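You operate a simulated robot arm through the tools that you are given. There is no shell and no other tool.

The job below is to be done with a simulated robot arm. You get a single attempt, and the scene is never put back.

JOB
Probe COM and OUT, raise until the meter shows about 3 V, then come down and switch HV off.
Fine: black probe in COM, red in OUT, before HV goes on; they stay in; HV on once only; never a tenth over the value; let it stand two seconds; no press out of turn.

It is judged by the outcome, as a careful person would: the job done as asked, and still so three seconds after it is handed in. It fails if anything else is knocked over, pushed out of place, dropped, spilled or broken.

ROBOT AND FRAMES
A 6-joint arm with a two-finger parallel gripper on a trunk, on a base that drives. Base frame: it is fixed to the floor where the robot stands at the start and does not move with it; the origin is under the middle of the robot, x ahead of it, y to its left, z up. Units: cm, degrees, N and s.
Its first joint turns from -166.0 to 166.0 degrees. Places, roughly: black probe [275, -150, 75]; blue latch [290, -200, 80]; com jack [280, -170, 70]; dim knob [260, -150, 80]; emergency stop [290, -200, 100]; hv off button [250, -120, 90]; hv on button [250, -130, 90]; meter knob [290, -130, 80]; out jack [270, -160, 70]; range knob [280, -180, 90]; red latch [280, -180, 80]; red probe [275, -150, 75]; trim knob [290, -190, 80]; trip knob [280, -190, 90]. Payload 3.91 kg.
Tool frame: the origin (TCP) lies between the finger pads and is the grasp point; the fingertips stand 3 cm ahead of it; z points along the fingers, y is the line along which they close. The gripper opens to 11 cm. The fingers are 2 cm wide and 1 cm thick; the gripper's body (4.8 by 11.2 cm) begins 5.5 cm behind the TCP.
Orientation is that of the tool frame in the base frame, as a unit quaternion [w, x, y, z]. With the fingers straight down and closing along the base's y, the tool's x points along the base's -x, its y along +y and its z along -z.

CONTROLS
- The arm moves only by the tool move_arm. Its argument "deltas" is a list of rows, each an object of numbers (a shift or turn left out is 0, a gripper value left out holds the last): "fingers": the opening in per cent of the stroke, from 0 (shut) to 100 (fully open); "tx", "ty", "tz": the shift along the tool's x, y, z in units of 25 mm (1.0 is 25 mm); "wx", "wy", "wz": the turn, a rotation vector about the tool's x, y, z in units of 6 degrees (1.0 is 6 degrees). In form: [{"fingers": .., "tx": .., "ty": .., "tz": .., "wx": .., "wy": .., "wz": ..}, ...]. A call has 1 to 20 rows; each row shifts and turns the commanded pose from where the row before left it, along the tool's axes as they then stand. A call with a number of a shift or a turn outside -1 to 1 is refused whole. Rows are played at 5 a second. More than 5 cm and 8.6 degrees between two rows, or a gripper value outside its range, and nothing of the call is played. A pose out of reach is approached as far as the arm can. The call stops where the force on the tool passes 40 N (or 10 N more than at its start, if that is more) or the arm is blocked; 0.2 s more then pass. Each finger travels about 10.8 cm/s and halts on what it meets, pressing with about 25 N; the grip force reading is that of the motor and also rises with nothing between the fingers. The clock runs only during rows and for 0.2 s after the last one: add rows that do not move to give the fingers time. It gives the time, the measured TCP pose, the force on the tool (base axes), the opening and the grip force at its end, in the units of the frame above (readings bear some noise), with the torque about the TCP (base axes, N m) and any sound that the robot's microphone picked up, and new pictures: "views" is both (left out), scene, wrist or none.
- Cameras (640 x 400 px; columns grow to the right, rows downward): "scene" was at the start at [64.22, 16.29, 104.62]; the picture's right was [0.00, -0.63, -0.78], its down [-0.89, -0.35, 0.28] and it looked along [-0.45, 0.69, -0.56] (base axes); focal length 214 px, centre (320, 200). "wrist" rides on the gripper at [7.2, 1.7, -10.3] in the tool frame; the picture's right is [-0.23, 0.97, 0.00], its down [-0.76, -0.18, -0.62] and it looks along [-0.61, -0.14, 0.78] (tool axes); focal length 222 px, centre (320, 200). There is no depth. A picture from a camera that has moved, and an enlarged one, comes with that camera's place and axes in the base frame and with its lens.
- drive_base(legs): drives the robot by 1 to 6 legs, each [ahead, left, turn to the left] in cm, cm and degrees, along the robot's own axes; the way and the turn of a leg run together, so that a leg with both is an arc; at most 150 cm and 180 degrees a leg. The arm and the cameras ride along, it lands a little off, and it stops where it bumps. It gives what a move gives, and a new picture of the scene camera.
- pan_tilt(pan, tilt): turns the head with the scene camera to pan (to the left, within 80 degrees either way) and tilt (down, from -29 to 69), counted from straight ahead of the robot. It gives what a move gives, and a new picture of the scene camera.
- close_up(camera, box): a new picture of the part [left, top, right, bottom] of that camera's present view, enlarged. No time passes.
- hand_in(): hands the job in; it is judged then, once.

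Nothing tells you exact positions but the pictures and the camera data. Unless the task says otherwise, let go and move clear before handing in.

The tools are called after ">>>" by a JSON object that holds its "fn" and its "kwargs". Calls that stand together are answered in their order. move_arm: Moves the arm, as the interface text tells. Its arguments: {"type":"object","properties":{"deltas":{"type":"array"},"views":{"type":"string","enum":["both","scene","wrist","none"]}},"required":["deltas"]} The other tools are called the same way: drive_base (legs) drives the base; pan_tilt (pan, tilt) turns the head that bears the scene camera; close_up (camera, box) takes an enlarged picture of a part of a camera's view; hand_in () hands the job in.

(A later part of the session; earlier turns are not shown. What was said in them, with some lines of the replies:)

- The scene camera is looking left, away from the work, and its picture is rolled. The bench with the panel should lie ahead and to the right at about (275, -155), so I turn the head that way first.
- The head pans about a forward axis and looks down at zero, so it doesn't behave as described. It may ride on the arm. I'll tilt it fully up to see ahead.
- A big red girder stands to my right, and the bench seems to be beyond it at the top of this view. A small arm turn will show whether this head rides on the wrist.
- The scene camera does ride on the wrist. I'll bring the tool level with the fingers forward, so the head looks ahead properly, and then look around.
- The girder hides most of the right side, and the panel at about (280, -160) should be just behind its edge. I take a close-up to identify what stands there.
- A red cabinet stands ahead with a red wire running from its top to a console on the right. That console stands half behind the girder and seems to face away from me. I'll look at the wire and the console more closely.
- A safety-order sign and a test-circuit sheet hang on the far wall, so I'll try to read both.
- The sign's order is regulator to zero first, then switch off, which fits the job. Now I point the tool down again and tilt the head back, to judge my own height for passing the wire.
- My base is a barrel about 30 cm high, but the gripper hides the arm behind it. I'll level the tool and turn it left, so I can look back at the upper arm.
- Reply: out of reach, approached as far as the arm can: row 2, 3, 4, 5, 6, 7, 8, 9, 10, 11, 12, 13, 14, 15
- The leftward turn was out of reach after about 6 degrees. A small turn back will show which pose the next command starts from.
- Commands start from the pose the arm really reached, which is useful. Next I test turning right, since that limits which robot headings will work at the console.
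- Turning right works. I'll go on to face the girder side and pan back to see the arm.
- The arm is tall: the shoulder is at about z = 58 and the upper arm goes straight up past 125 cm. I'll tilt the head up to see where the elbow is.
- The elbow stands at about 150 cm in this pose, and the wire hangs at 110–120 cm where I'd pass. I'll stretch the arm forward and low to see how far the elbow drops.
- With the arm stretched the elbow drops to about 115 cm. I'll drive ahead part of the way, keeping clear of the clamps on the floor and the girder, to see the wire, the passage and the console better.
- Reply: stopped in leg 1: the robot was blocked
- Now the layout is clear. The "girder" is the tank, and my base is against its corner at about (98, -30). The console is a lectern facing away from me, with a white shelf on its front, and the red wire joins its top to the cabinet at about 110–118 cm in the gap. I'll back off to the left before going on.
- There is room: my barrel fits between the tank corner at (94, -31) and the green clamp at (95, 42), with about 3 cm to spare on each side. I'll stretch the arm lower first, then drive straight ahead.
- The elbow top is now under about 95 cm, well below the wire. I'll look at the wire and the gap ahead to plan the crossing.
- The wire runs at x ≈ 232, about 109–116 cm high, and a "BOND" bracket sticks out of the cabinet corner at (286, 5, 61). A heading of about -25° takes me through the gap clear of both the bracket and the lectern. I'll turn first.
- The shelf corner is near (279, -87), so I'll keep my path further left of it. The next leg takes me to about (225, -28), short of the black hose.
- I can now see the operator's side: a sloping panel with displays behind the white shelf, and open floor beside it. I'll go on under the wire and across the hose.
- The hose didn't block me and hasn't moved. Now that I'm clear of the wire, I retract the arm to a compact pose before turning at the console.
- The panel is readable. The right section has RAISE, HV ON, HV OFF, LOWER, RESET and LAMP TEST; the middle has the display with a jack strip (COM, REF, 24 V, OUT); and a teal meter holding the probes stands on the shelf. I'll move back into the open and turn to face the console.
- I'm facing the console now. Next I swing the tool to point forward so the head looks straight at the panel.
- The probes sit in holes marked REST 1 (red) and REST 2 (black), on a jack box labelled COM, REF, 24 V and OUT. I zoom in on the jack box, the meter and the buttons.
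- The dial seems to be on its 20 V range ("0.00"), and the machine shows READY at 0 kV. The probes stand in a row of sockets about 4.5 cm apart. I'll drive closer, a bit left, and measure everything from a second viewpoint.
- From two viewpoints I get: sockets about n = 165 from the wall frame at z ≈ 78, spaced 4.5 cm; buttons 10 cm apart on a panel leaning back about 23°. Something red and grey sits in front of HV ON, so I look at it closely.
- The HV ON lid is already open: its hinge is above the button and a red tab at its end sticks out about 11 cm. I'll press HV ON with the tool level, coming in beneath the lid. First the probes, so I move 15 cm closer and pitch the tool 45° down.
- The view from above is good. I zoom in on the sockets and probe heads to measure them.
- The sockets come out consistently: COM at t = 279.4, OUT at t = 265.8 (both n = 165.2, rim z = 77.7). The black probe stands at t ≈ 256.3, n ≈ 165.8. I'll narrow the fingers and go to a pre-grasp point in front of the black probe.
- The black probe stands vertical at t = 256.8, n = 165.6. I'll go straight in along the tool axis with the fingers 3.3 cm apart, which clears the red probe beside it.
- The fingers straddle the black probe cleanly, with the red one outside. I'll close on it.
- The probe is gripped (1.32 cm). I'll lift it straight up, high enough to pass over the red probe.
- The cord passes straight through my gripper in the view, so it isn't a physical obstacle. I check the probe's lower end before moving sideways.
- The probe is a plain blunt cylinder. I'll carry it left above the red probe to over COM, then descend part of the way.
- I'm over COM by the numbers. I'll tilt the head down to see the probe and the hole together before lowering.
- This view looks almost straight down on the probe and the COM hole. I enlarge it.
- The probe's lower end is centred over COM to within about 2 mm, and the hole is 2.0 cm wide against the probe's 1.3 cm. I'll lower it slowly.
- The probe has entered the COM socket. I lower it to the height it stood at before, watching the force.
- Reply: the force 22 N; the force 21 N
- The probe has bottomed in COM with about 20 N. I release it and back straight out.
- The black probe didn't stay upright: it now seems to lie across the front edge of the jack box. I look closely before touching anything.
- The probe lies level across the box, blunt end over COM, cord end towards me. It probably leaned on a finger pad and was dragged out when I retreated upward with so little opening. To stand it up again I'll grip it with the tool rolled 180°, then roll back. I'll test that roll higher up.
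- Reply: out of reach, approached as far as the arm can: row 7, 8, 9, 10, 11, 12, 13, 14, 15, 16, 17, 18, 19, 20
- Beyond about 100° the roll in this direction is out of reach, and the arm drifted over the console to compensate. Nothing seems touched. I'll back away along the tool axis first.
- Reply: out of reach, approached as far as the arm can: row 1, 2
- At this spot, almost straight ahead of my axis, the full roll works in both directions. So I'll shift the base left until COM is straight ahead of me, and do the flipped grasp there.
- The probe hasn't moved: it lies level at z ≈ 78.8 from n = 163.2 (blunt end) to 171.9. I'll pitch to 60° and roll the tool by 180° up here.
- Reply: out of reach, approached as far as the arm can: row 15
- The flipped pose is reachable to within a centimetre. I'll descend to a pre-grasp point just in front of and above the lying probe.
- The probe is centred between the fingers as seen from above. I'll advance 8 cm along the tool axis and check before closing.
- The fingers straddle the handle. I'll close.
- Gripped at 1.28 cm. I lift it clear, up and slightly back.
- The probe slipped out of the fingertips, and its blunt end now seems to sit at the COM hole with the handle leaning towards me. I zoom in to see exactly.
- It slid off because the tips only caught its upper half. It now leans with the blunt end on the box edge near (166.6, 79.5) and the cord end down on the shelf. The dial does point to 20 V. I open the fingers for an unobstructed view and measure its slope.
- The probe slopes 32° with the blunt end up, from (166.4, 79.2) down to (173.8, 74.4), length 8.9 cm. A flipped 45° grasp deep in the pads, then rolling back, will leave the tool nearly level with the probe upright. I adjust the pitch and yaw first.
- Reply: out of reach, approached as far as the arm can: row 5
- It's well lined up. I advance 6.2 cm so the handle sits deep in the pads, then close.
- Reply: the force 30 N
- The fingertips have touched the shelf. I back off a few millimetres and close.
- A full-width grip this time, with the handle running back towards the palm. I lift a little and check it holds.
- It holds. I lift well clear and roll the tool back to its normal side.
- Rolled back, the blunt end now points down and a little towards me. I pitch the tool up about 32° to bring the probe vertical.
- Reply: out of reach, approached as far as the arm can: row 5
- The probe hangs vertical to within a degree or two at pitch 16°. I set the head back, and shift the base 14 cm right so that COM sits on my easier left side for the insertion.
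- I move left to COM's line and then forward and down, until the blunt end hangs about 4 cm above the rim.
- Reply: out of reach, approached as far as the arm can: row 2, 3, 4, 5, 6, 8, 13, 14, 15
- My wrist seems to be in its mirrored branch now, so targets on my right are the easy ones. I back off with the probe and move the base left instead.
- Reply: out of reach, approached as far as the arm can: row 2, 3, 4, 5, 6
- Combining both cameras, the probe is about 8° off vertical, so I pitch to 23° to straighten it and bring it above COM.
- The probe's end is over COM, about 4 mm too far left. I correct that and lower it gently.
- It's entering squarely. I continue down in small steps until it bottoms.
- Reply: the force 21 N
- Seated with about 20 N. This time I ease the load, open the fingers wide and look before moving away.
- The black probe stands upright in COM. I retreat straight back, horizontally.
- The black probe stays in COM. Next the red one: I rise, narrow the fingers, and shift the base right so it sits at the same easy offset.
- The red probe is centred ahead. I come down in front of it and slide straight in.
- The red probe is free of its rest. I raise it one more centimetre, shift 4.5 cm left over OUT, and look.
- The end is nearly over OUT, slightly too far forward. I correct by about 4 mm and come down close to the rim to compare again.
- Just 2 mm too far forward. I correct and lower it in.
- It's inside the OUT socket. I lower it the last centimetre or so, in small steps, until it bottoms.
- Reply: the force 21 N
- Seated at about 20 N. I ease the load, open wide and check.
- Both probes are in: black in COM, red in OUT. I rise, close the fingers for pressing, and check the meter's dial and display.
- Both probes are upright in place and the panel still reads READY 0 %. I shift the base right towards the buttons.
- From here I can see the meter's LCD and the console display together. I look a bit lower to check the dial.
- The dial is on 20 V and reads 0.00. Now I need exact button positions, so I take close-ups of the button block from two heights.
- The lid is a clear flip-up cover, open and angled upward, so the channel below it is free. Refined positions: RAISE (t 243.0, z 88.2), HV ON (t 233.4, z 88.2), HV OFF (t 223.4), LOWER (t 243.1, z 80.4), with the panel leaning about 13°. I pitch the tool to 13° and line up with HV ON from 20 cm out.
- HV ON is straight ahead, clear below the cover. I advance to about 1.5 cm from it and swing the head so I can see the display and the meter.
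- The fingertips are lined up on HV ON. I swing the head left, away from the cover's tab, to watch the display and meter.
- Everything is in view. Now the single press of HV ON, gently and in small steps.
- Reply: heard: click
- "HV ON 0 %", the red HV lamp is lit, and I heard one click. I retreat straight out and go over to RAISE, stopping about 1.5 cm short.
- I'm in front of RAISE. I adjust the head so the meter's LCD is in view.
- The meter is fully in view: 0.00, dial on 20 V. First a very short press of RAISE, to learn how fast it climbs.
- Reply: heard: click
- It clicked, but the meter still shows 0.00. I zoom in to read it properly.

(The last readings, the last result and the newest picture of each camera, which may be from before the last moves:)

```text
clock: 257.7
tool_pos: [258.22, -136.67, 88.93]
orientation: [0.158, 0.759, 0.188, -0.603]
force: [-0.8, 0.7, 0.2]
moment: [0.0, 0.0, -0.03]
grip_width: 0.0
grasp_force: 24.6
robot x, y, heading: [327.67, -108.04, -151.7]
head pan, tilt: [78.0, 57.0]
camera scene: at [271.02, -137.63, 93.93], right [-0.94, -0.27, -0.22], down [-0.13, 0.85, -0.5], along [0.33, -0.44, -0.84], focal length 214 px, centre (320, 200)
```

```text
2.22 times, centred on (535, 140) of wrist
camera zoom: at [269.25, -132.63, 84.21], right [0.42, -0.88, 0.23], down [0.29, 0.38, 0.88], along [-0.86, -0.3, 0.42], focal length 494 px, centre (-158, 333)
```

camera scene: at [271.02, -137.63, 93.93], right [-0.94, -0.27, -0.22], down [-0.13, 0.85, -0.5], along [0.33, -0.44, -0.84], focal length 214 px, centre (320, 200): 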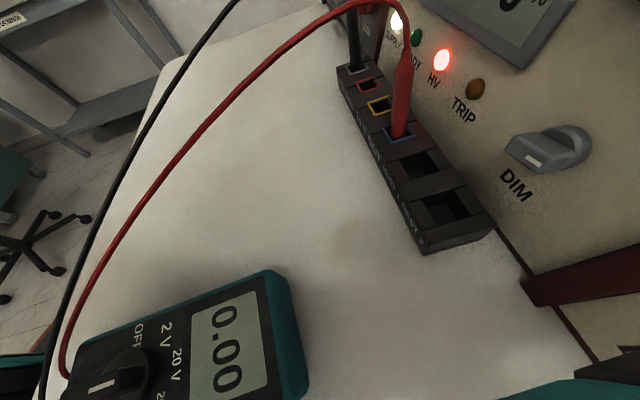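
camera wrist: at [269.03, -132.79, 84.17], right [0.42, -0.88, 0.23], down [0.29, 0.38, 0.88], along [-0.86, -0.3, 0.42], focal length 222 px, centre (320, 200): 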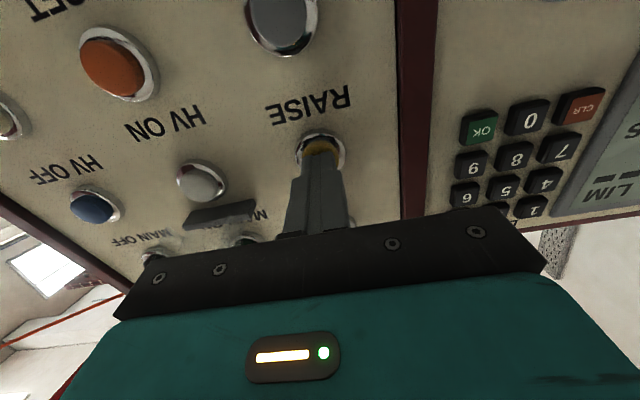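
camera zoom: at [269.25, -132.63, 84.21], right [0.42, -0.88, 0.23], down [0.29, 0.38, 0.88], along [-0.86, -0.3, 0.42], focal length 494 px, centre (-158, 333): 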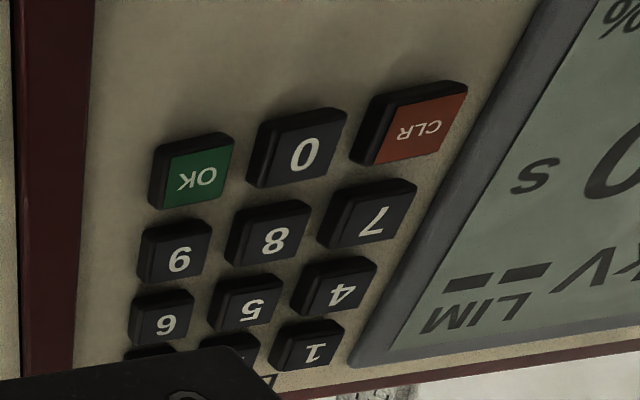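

>>> {"fn": "move_arm", "kwargs": {"deltas": [{"tz": 0.2}, {"tz": 0.12}, {}, {}, {"tz": -0.32}, {}], "views": "scene"}}

>>> {"fn": "close_up", "kwargs": {"camera": "scene", "box": [40, 240, 330, 400]}}

```text
clock: 259.1
tool_pos: [258.15, -136.55, 88.83]
orientation: [0.159, 0.759, 0.189, -0.603]
force: [-0.2, 0.8, 0.5]
moment: [0.01, -0.02, 0.04]
grip_width: 0.01
grasp_force: 24.9
robot x, y, heading: [328.02, -108.17, -151.4]
head pan, tilt: [78.0, 57.0]
heard: click
camera scene: at [271.05, -137.67, 93.89], right [-0.94, -0.27, -0.22], down [-0.13, 0.85, -0.5], along [0.33, -0.44, -0.84], focal length 214 px, centre (320, 200)
```

scene: 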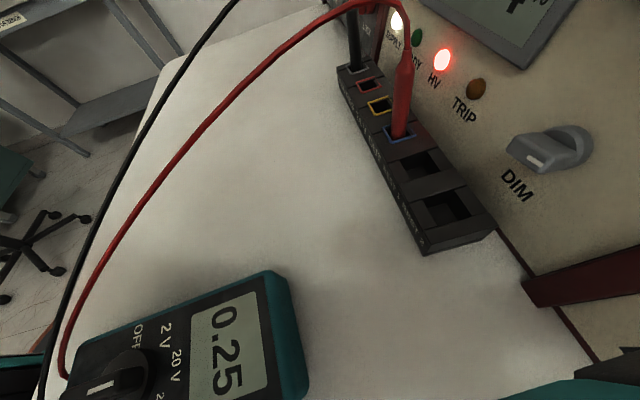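

```text
2.21 times, centred on (185, 320) of scene
camera zoom: at [271.05, -137.67, 93.89], right [-0.94, -0.27, -0.22], down [-0.13, 0.85, -0.5], along [0.33, -0.44, -0.84], focal length 473 px, centre (618, -65)
```

zoom: 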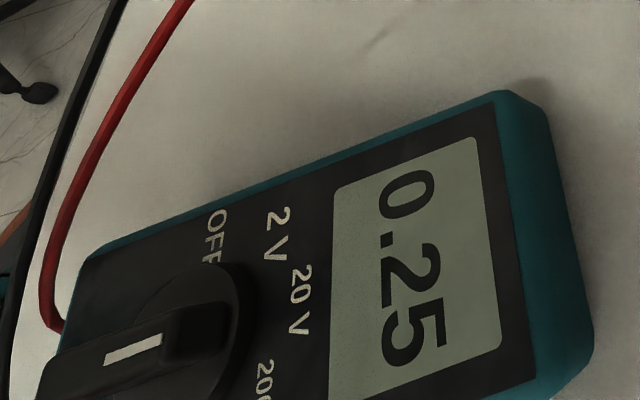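

The meter now reads 0.25 V. I wait a moment to see whether it lags before pressing again.

>>> {"fn": "move_arm", "kwargs": {"deltas": [{}, {}, {}, {}], "views": "scene"}}

```text
clock: 260.1
tool_pos: [258.23, -136.63, 89.03]
orientation: [0.158, 0.759, 0.188, -0.603]
force: [-1.1, 0.7, 0.4]
moment: [-0.01, -0.01, 0.0]
grip_width: 0.0
grasp_force: 25.0
robot x, y, heading: [327.61, -108.32, -151.6]
head pan, tilt: [78.0, 57.0]
camera scene: at [271.04, -137.66, 93.9], right [-0.94, -0.27, -0.22], down [-0.13, 0.85, -0.5], along [0.33, -0.44, -0.84], focal length 214 px, centre (320, 200)
```

scene: 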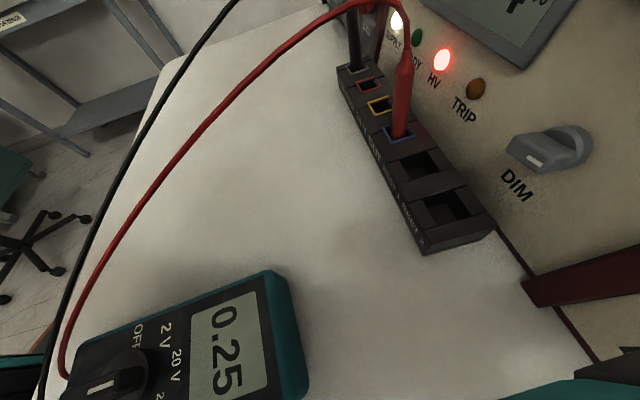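

No lag, so it's a steady ramp. I'll hold RAISE for about two seconds and read again.

>>> {"fn": "move_arm", "kwargs": {"deltas": [{"tz": 0.2}, {"tz": 0.12}, {}, {}, {}, {}, {}, {}, {}], "views": "scene"}}

```text
clock: 262.1
tool_pos: [257.52, -137.01, 88.75]
orientation: [0.158, 0.759, 0.188, -0.603]
force: [5.5, 2.8, -0.9]
moment: [0.06, -0.11, 0.02]
grip_width: 0.0
grasp_force: 24.5
robot x, y, heading: [327.71, -108.14, -151.7]
head pan, tilt: [78.0, 57.0]
heard: click
camera scene: at [270.35, -138.04, 93.72], right [-0.94, -0.27, -0.22], down [-0.13, 0.85, -0.5], along [0.33, -0.44, -0.84], focal length 214 px, centre (320, 200)
```

scene: 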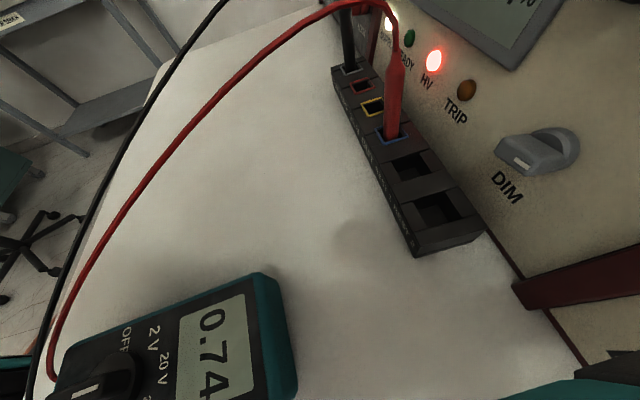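

0.74 V and still held. I keep holding for about two more seconds.

>>> {"fn": "move_arm", "kwargs": {"deltas": [{}, {}, {}, {}, {}, {}, {}, {}, {}], "views": "scene"}}

```text
clock: 264.1
tool_pos: [257.57, -136.96, 88.77]
orientation: [0.158, 0.759, 0.188, -0.603]
force: [4.7, 2.9, 0.7]
moment: [0.03, -0.08, 0.01]
grip_width: 0.02
grasp_force: 25.0
robot x, y, heading: [327.69, -108.14, -151.5]
head pan, tilt: [78.0, 57.0]
camera scene: at [270.36, -138.04, 93.73], right [-0.94, -0.27, -0.22], down [-0.13, 0.85, -0.5], along [0.33, -0.44, -0.84], focal length 214 px, centre (320, 200)
```

scene: 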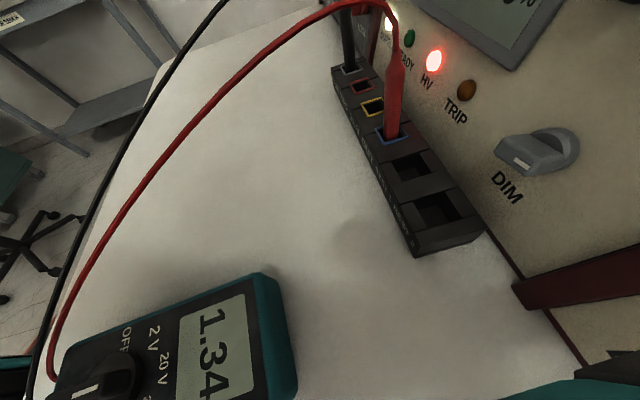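

1.34 V: the rate is 0.30 V/s. I hold 4 more seconds, expecting about 2.5 V.

>>> {"fn": "move_arm", "kwargs": {"deltas": [{}, {}, {}, {}, {}, {}, {}, {}, {}, {}, {}, {}, {}, {}, {}, {}, {}, {}, {}], "views": "scene"}}

```text
clock: 268.1
tool_pos: [257.57, -136.99, 88.73]
orientation: [0.158, 0.759, 0.187, -0.604]
force: [3.6, 3.1, 2.1]
moment: [0.05, -0.02, 0.01]
grip_width: 0.04
grasp_force: 25.0
robot x, y, heading: [327.96, -108.43, -151.4]
head pan, tilt: [78.0, 57.0]
camera scene: at [270.36, -138.04, 93.73], right [-0.94, -0.27, -0.22], down [-0.13, 0.85, -0.5], along [0.33, -0.44, -0.84], focal length 214 px, centre (320, 200)
```

scene: 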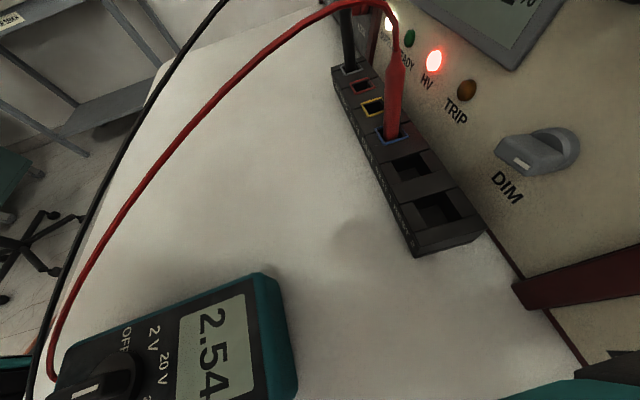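

2.54 V. I hold 1.2 s more and then release, aiming for about 2.95 V and staying well below 3.1 V.

>>> {"fn": "move_arm", "kwargs": {"deltas": [{}, {}, {}, {}, {}, {}, {"tz": -0.4}, {}], "views": "scene"}}

>>> {"fn": "close_up", "kwargs": {"camera": "scene", "box": [40, 240, 330, 400]}}

```text
clock: 269.9
tool_pos: [258.47, -136.63, 88.88]
orientation: [0.159, 0.759, 0.188, -0.603]
force: [0.4, 0.1, -0.2]
moment: [0.02, 0.0, 0.0]
grip_width: 0.0
grasp_force: 25.7
robot x, y, heading: [328.47, -108.04, -151.3]
head pan, tilt: [78.0, 57.0]
camera scene: at [271.22, -137.57, 93.94], right [-0.94, -0.27, -0.22], down [-0.13, 0.85, -0.5], along [0.33, -0.44, -0.84], focal length 214 px, centre (320, 200)
```

scene: 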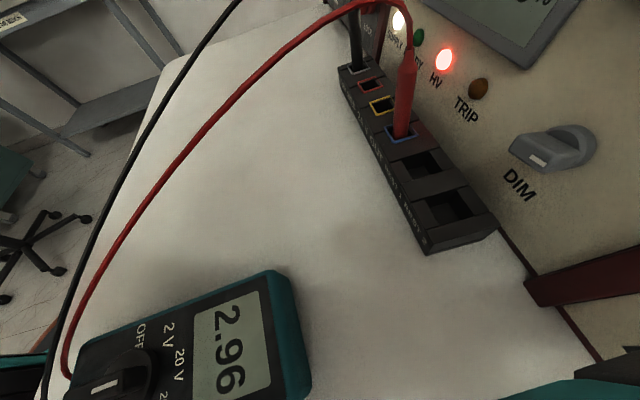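

```text
2.21 times, centred on (185, 320) of scene
camera zoom: at [271.22, -137.57, 93.94], right [-0.94, -0.27, -0.22], down [-0.13, 0.85, -0.5], along [0.33, -0.44, -0.84], focal length 473 px, centre (618, -65)
```

zoom: 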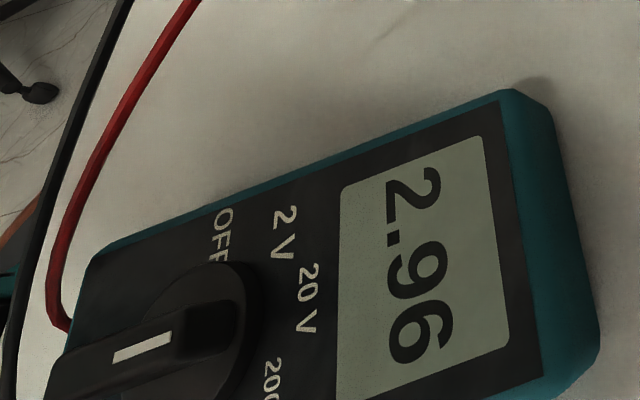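

2.96 V, which is about 3 V. I let it stand untouched for three seconds.

>>> {"fn": "move_arm", "kwargs": {"deltas": [{}, {}, {}, {}, {}, {}, {}, {}, {}, {}, {}, {}, {}, {}], "views": "scene"}}

```text
clock: 272.9
tool_pos: [258.39, -136.43, 88.97]
orientation: [0.158, 0.759, 0.188, -0.603]
force: [-0.3, -0.8, 0.6]
moment: [-0.03, 0.01, 0.01]
grip_width: 0.0
grasp_force: 24.3
robot x, y, heading: [328.13, -108.44, -151.7]
head pan, tilt: [78.0, 57.0]
camera scene: at [271.22, -137.57, 93.95], right [-0.94, -0.27, -0.22], down [-0.13, 0.85, -0.5], along [0.33, -0.44, -0.84], focal length 214 px, centre (320, 200)
```

scene: 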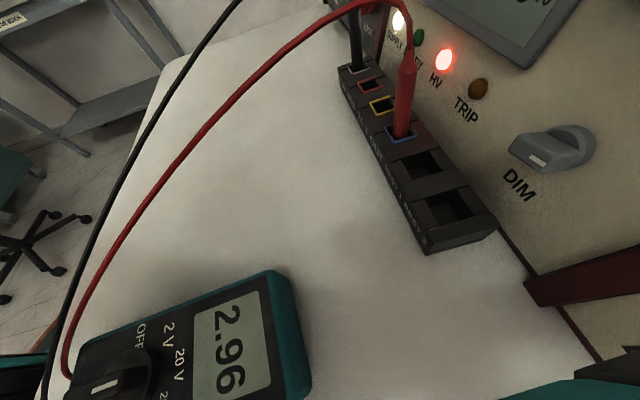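

Still 2.96 V after 3 s. Now I come down: I retreat from RAISE, pitch the tool to 35° to stay clear of the meter, and line up on LOWER.

>>> {"fn": "move_arm", "kwargs": {"deltas": [{"tz": -0.6}, {"tz": -0.75}, {"tz": -0.75}, {"tz": -0.75}, {"tz": -0.75}, {"wy": 1}, {"wy": 1}, {"wy": 1}, {"wy": 0.65}, {"tx": 0.55, "tz": 0.65}, {"tx": 0.55, "tz": 0.65}, {}], "views": "both"}}

```text
clock: 275.5
tool_pos: [265.18, -132.75, 86.83]
orientation: [0.12, 0.86, 0.215, -0.447]
force: [-0.2, 1.3, 0.1]
moment: [0.04, 0.02, 0.01]
grip_width: 0.02
grasp_force: 24.8
robot x, y, heading: [327.75, -108.21, -151.6]
head pan, tilt: [78.0, 57.0]
camera scene: at [275.7, -135.04, 95.48], right [-0.8, -0.21, -0.56], down [0.01, 0.93, -0.36], along [0.6, -0.29, -0.75], focal length 214 px, centre (320, 200)
camera wrist: at [277.01, -128.34, 86.8], right [0.35, -0.92, 0.2], down [-0.02, 0.2, 0.98], along [-0.94, -0.35, 0.05], focal length 222 px, centre (320, 200)
```

scene: 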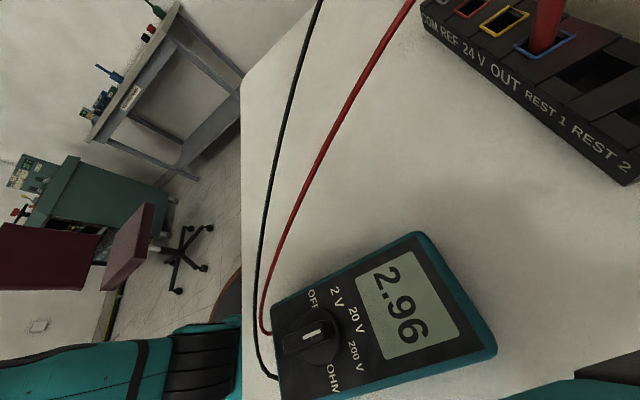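
wrist: 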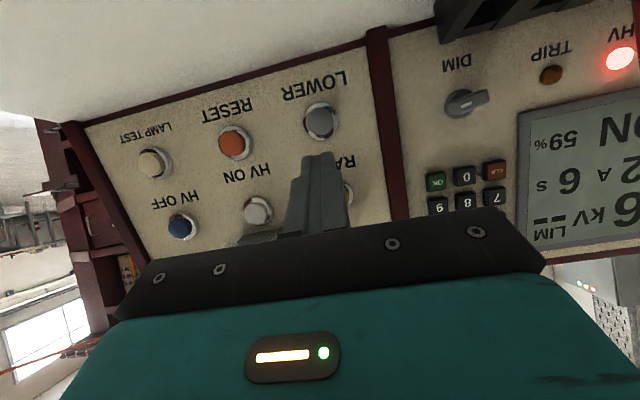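

The tool is lined up on LOWER, with the meter (2.96) and the display (59 %) both visible. I advance to just short of the button.

>>> {"fn": "move_arm", "kwargs": {"deltas": [{"tz": 0.7}, {"tz": 0.7}, {"tz": 0.7}, {"tz": 0.6}, {"tz": 0.4}, {}], "views": "both"}}

```text
clock: 276.9
tool_pos: [259.59, -135.9, 82.32]
orientation: [0.12, 0.86, 0.215, -0.447]
force: [-0.3, -0.2, 0.0]
moment: [-0.01, 0.01, -0.01]
grip_width: 0.01
grasp_force: 24.0
robot x, y, heading: [327.67, -108.04, -151.4]
head pan, tilt: [78.0, 57.0]
camera scene: at [270.1, -138.17, 91.13], right [-0.8, -0.21, -0.56], down [0.01, 0.93, -0.36], along [0.6, -0.29, -0.75], focal length 214 px, centre (320, 200)
camera wrist: at [271.41, -131.47, 82.45], right [0.35, -0.92, 0.2], down [-0.02, 0.21, 0.98], along [-0.94, -0.35, 0.05], focal length 222 px, centre (320, 200)
```

scene: 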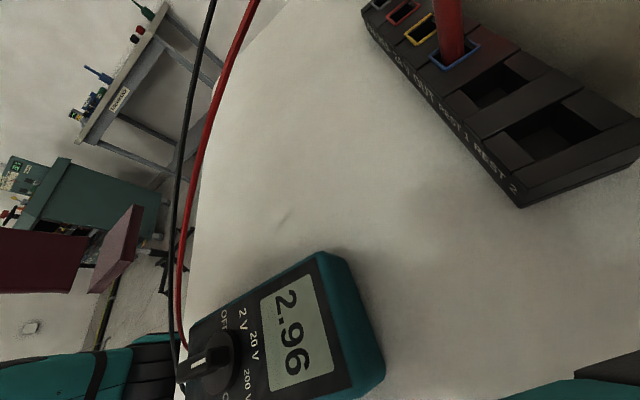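
wrist: 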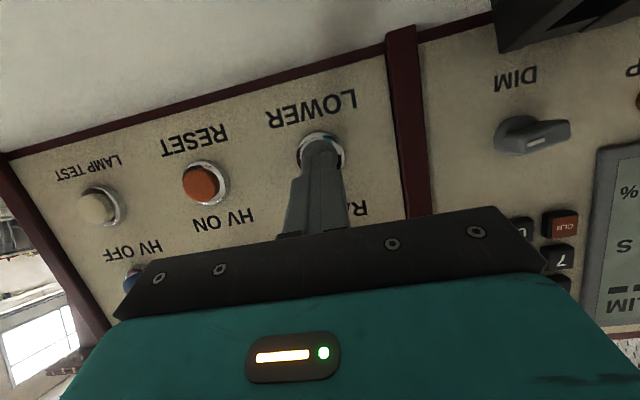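

Lined up on LOWER. I press gently and hold.

>>> {"fn": "move_arm", "kwargs": {"deltas": [{"tz": 0.15}, {"tz": 0.12}, {"tz": 0.1}, {}, {}], "views": "both"}}

```text
clock: 278.1
tool_pos: [258.92, -136.36, 81.94]
orientation: [0.12, 0.859, 0.215, -0.448]
force: [11.6, 8.4, 11.8]
moment: [-0.12, 0.19, -0.01]
grip_width: 0.0
grasp_force: 25.1
robot x, y, heading: [327.67, -108.15, -151.5]
head pan, tilt: [78.0, 57.0]
heard: click
camera scene: at [269.51, -138.51, 90.66], right [-0.8, -0.21, -0.56], down [0.01, 0.93, -0.36], along [0.6, -0.29, -0.75], focal length 214 px, centre (320, 200)
camera wrist: at [270.81, -131.83, 81.97], right [0.35, -0.92, 0.2], down [-0.02, 0.21, 0.98], along [-0.94, -0.35, 0.05], focal length 222 px, centre (320, 200)
```

scene: 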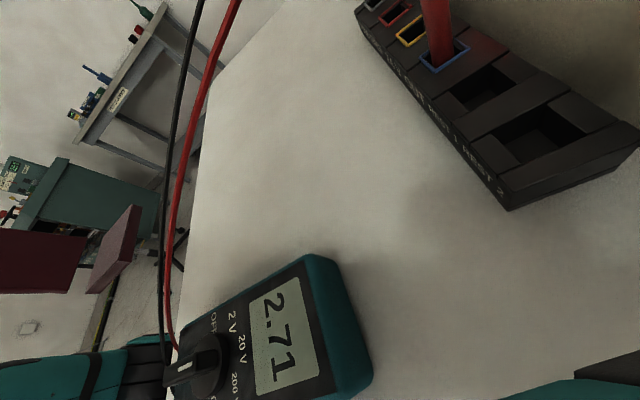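
wrist: 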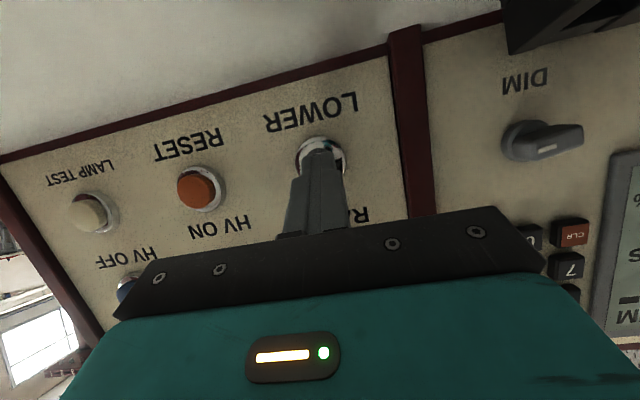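

It's coming down: 2.71 V. I keep holding.

>>> {"fn": "move_arm", "kwargs": {"deltas": [{}, {}, {}, {}, {}, {}, {}, {}, {}, {}, {}, {}, {}, {}, {}, {}, {}, {}, {}, {}], "views": "none"}}

>>> {"fn": "move_arm", "kwargs": {"deltas": [{}, {}, {}, {}, {}, {}, {}, {}, {}, {}, {}, {}, {}, {}, {}, {}, {}, {}, {}, {}], "views": "both"}}

```text
clock: 282.3
tool_pos: [259.0, -136.24, 82.04]
orientation: [0.121, 0.859, 0.215, -0.448]
force: [15.3, 10.4, 4.0]
moment: [0.06, -0.04, -0.05]
grip_width: 0.0
grasp_force: 25.5
robot x, y, heading: [327.71, -107.82, -151.6]
head pan, tilt: [78.0, 57.0]
```

```text
clock: 286.5
tool_pos: [258.95, -136.24, 81.99]
orientation: [0.121, 0.859, 0.216, -0.448]
force: [17.1, 9.1, 3.9]
moment: [0.02, -0.05, 0.01]
grip_width: 0.01
grasp_force: 25.2
robot x, y, heading: [328.08, -108.48, -151.4]
head pan, tilt: [78.0, 57.0]
camera scene: at [269.5, -138.54, 90.63], right [-0.8, -0.21, -0.56], down [0.01, 0.93, -0.36], along [0.6, -0.29, -0.75], focal length 214 px, centre (320, 200)
camera wrist: at [270.8, -131.85, 81.95], right [0.35, -0.92, 0.2], down [-0.02, 0.21, 0.98], along [-0.94, -0.35, 0.05], focal length 222 px, centre (320, 200)
```

scene: 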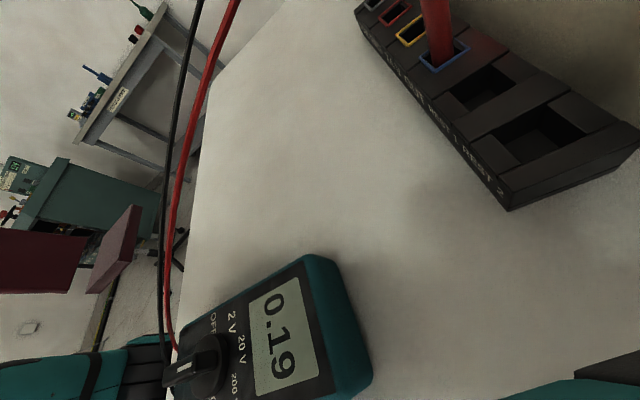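
wrist: 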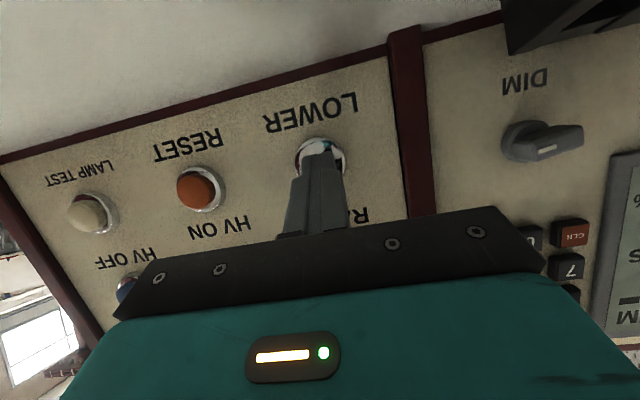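

0.19 V left. I hold about one more second, to zero, and then release.

>>> {"fn": "move_arm", "kwargs": {"deltas": [{}, {}, {}, {}, {}, {}, {"tz": -0.5}, {"tz": -0.7}, {"tz": -0.7}, {"tz": -0.7}, {"tz": -0.7}, {}], "views": "both"}}

>>> {"fn": "close_up", "kwargs": {"camera": "wrist", "box": [430, 50, 640, 240]}}

```text
clock: 289.1
tool_pos: [264.8, -133.08, 86.75]
orientation: [0.119, 0.86, 0.214, -0.447]
force: [-0.2, 0.9, -0.7]
moment: [-0.02, -0.02, -0.04]
grip_width: 0.01
grasp_force: 25.2
robot x, y, heading: [327.53, -108.43, -151.5]
head pan, tilt: [78.0, 57.0]
camera scene: at [275.45, -135.34, 95.36], right [-0.8, -0.21, -0.56], down [0.01, 0.93, -0.36], along [0.6, -0.29, -0.75], focal length 214 px, centre (320, 200)
camera wrist: at [276.76, -128.64, 86.68], right [0.35, -0.92, 0.2], down [-0.02, 0.21, 0.98], along [-0.94, -0.35, 0.05], focal length 222 px, centre (320, 200)
```

scene: 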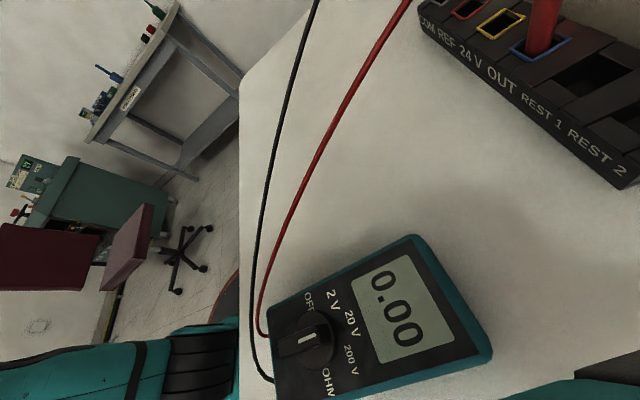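
wrist: 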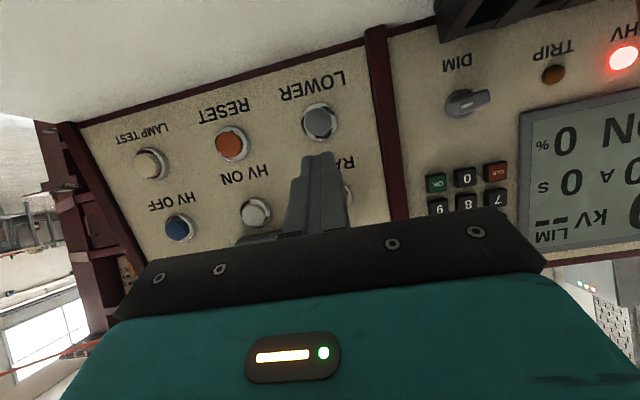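

```text
2.11 times, centred on (535, 145) of wrist
camera zoom: at [276.76, -128.64, 86.68], right [0.35, -0.92, 0.2], down [-0.02, 0.21, 0.98], along [-0.94, -0.35, 0.05], focal length 468 px, centre (-133, 316)
```

zoom: 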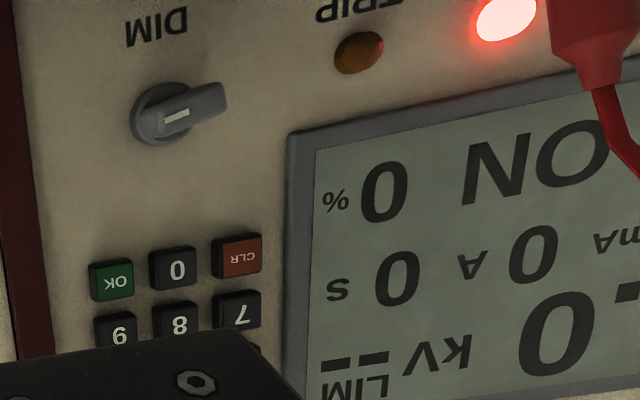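

The meter reads 0.00 and the display shows 0 %. Now HV OFF: I retreat, level back to 13°, and move right to its line.

>>> {"fn": "move_arm", "kwargs": {"deltas": [{"tz": -1}, {"tz": -1}, {"tz": -1}, {"tz": -1}, {"wy": -1}, {"wy": -1}, {"wy": -1}, {"wy": -0.65}, {"ty": -0.87}, {"ty": -0.87}, {"ty": -0.87}, {"ty": -0.87}, {"ty": -0.87}, {"ty": -0.87}, {"ty": -0.87}, {"ty": -0.87}, {"ty": -0.87}, {}], "views": "wrist"}}

>>> {"fn": "pan_tilt", "kwargs": {"pan": 0, "tilt": 20}}

>>> {"fn": "close_up", "kwargs": {"camera": "scene", "box": [220, 100, 420, 300]}}

```text
clock: 292.9
tool_pos: [262.68, -111.82, 91.96]
orientation: [0.159, 0.759, 0.188, -0.603]
force: [-0.9, 1.0, -0.4]
moment: [-0.03, -0.02, -0.02]
grip_width: 0.0
grasp_force: 24.6
robot x, y, heading: [328.05, -108.08, -151.5]
head pan, tilt: [78.0, 57.0]
camera wrist: at [273.77, -107.82, 87.33], right [0.42, -0.88, 0.24], down [0.29, 0.38, 0.88], along [-0.86, -0.3, 0.42], focal length 222 px, centre (320, 200)
```

wrist: 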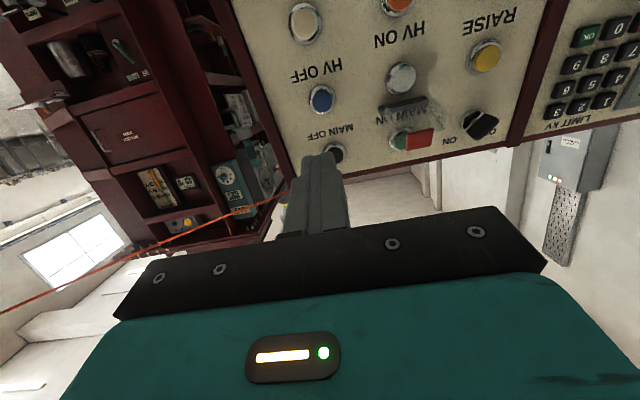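

```text
clock: 294.4
tool_pos: [262.78, -111.73, 92.12]
orientation: [0.159, 0.759, 0.189, -0.602]
force: [-0.3, 0.0, 0.2]
moment: [-0.01, 0.02, 0.01]
grip_width: 0.02
grasp_force: 24.3
robot x, y, heading: [328.0, -108.29, -151.7]
head pan, tilt: [0.0, 20.0]
camera scene: at [264.46, -111.02, 100.54], right [-0.48, 0.88, -0.01], down [0.48, 0.25, -0.84], along [-0.73, -0.41, -0.54], focal length 214 px, centre (320, 200)
```

scene: 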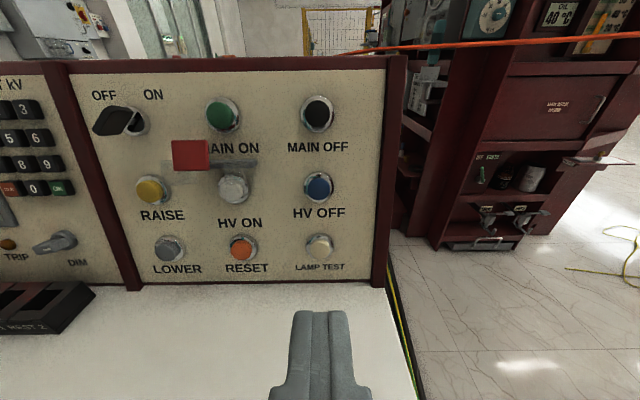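

```text
2.00 times, centred on (320, 200) of scene
camera zoom: at [264.46, -111.02, 100.54], right [-0.48, 0.88, -0.01], down [0.48, 0.25, -0.84], along [-0.73, -0.41, -0.54], focal length 429 px, centre (320, 200)
```

zoom: 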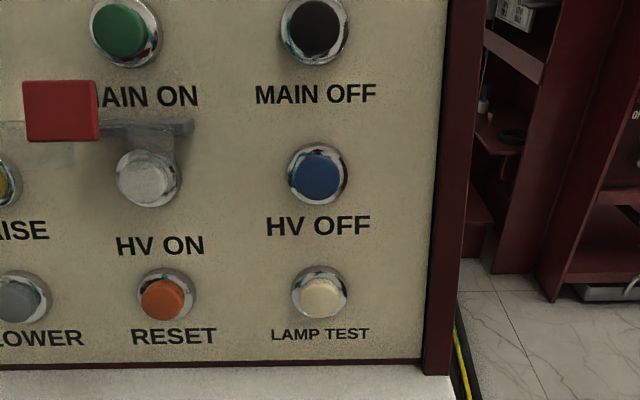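

HV OFF is dead ahead. I raise half a centimetre, advance to just short of it, then press.

>>> {"fn": "move_arm", "kwargs": {"deltas": [{"tx": -0.2}, {"tz": 0.8}, {"tz": 0.8}, {"tz": 0.8}, {"tz": 0.8}, {"tz": 0.8}, {"tz": 0.8}, {"tz": 0.8}, {"tz": 0.6}, {}], "views": "wrist"}}

>>> {"fn": "pan_tilt", "kwargs": {"pan": 65, "tilt": 30}}

```text
clock: 296.6
tool_pos: [249.45, -119.11, 89.09]
orientation: [0.158, 0.759, 0.188, -0.603]
force: [-1.0, -0.3, -0.5]
moment: [0.0, -0.01, 0.02]
grip_width: 0.0
grasp_force: 25.0
robot x, y, heading: [327.79, -108.05, -151.5]
head pan, tilt: [0.0, 20.0]
camera wrist: at [260.44, -115.17, 84.38], right [0.42, -0.88, 0.23], down [0.29, 0.38, 0.88], along [-0.86, -0.3, 0.42], focal length 222 px, centre (320, 200)
```

wrist: 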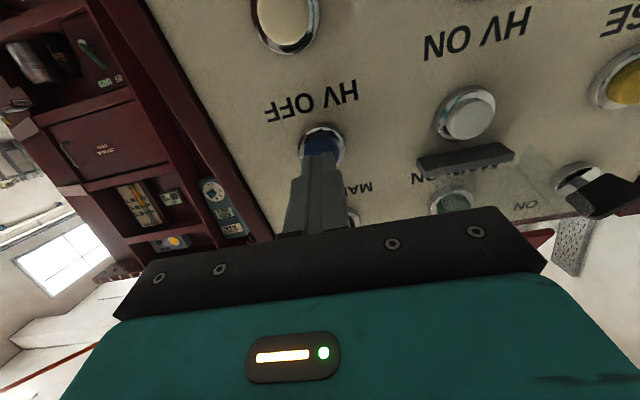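

```text
clock: 298.0
tool_pos: [249.3, -119.07, 89.07]
orientation: [0.158, 0.759, 0.188, -0.603]
force: [0.0, 0.3, 0.0]
moment: [-0.01, 0.0, 0.01]
grip_width: 0.0
grasp_force: 25.0
robot x, y, heading: [327.77, -108.64, -151.5]
head pan, tilt: [65.0, 30.0]
camera scene: at [260.06, -122.82, 97.34], right [-0.98, -0.05, -0.21], down [0.14, 0.58, -0.8], along [0.16, -0.81, -0.56], focal length 214 px, centre (320, 200)
```

scene: 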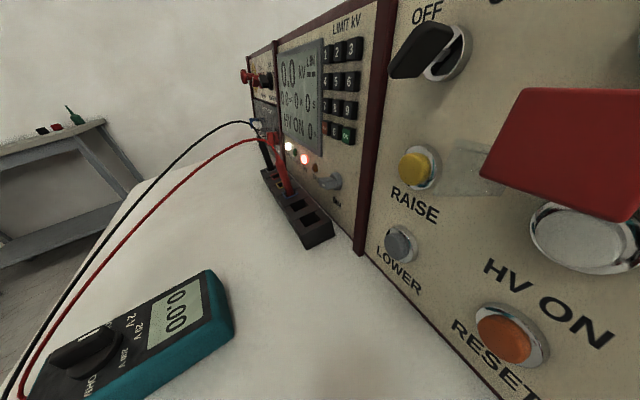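

The head is now near the cover's tab, so I turn it back straight before pressing.

>>> {"fn": "pan_tilt", "kwargs": {"pan": 0, "tilt": 20}}

>>> {"fn": "move_arm", "kwargs": {"deltas": [{"tz": 0.3}, {"tz": 0.25}, {"tz": 0.15}, {}], "views": "wrist"}}

```text
clock: 299.4
tool_pos: [249.41, -119.28, 89.06]
orientation: [0.159, 0.759, 0.188, -0.603]
force: [0.5, 0.1, -0.6]
moment: [0.0, -0.02, 0.01]
grip_width: 0.0
grasp_force: 25.0
robot x, y, heading: [327.72, -108.46, -151.6]
head pan, tilt: [0.0, 20.0]
camera scene: at [251.14, -118.34, 97.57], right [-0.48, 0.88, -0.01], down [0.48, 0.25, -0.84], along [-0.73, -0.41, -0.54], focal length 214 px, centre (320, 200)
```

scene: 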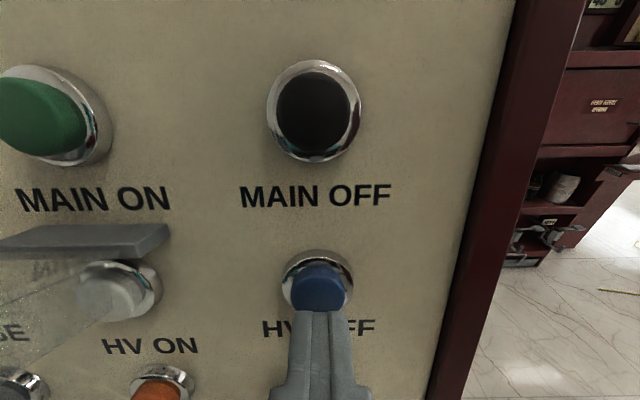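

```text
clock: 300.4
tool_pos: [247.92, -119.93, 88.7]
orientation: [0.159, 0.759, 0.189, -0.603]
force: [15.9, 5.7, -2.4]
moment: [0.1, -0.3, 0.01]
grip_width: 0.02
grasp_force: 25.0
robot x, y, heading: [327.78, -108.29, -151.3]
head pan, tilt: [0.0, 20.0]
heard: click
camera wrist: at [258.98, -115.92, 83.99], right [0.42, -0.88, 0.23], down [0.29, 0.38, 0.88], along [-0.86, -0.3, 0.42], focal length 222 px, centre (320, 200)
```

wrist: 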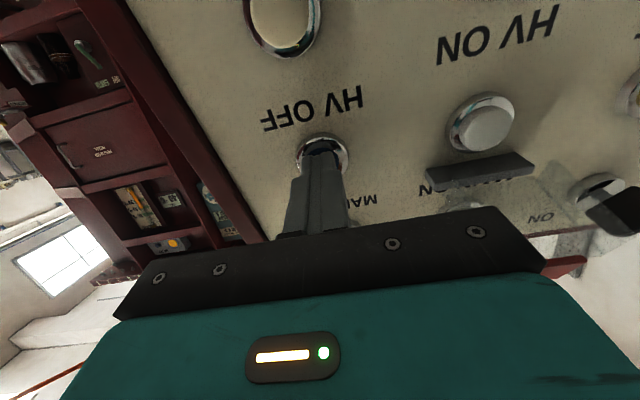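

One click at HV OFF. I retreat straight out and check the display, lamps, meter and probes.

>>> {"fn": "move_arm", "kwargs": {"deltas": [{"tz": -0.4}, {"tz": -0.8}, {"tz": -0.9}, {"tz": -0.9}, {"tz": -0.9}, {"tz": -0.9}, {"tz": -0.9}, {"tz": -0.9}, {"tz": -0.9}, {"tz": -0.9}, {}], "views": "none"}}

>>> {"fn": "pan_tilt", "kwargs": {"pan": 45, "tilt": 30}}

>>> {"fn": "close_up", "kwargs": {"camera": "scene", "box": [180, 60, 460, 260]}}

```text
clock: 302.8
tool_pos: [265.66, -110.06, 93.35]
orientation: [0.159, 0.759, 0.189, -0.603]
force: [0.1, -0.1, 0.9]
moment: [0.0, 0.02, 0.01]
grip_width: 0.0
grasp_force: 24.4
robot x, y, heading: [328.19, -108.0, -151.5]
head pan, tilt: [0.0, 20.0]
```

```text
clock: 303.9
tool_pos: [265.81, -110.15, 93.42]
orientation: [0.159, 0.759, 0.189, -0.602]
force: [0.3, -0.4, 0.3]
moment: [0.0, 0.01, 0.01]
grip_width: 0.01
grasp_force: 25.3
robot x, y, heading: [328.17, -108.38, -151.5]
head pan, tilt: [45.0, 30.0]
camera scene: at [273.37, -113.39, 101.02], right [-0.94, 0.29, -0.17], down [0.31, 0.56, -0.77], along [-0.13, -0.78, -0.62], focal length 214 px, centre (320, 200)
```

scene: 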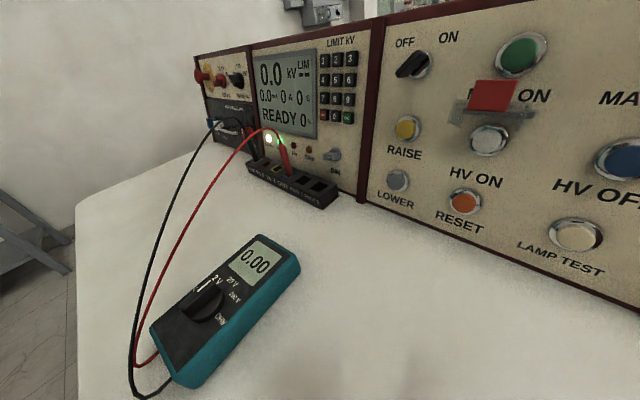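

```text
2.00 times, centred on (320, 160) of scene
camera zoom: at [273.37, -113.39, 101.02], right [-0.94, 0.29, -0.17], down [0.31, 0.56, -0.77], along [-0.13, -0.78, -0.62], focal length 429 px, centre (320, 280)
```

zoom: 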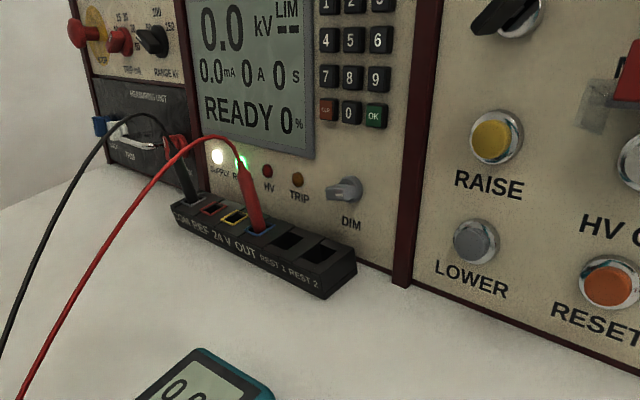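

The display is back to READY 0 % with the HV lamp out. The meter reads 0.00, the black probe is still in COM and the red one in OUT. The arm is clear of the console and holds nothing, so I hand in.

>>> {"fn": "hand_in", "kwargs": {}}

```text
The job is handed in.
```

The job is done and handed in. The console is back to READY 0 % with the HV lamp out, and the meter reads 0.00.

- **Probes:** the black probe went in COM and the red in OUT before HV came on. Both stayed in throughout.
- **First try at COM:** the black probe came out when I let go of it, and I had to pick it up and seat it again. This was before HV came on.
- **HV ON:** pressed once, with one click heard.
- **Raise:** I pressed RAISE in steps up to 2.96 V. The first press, very short, did not move the meter. I never saw it go above 2.96 V.
- **Stand:** it stood at 2.96 V for about three seconds.
- **Down and off:** I held LOWER until the meter read 0.00 and the display 0 %, then pressed HV OFF once.

On the way in, my base bumped the corner of the red tank and stopped. I saw no sign that the tank moved. The only buttons I pressed were HV ON, RAISE, LOWER and HV OFF.
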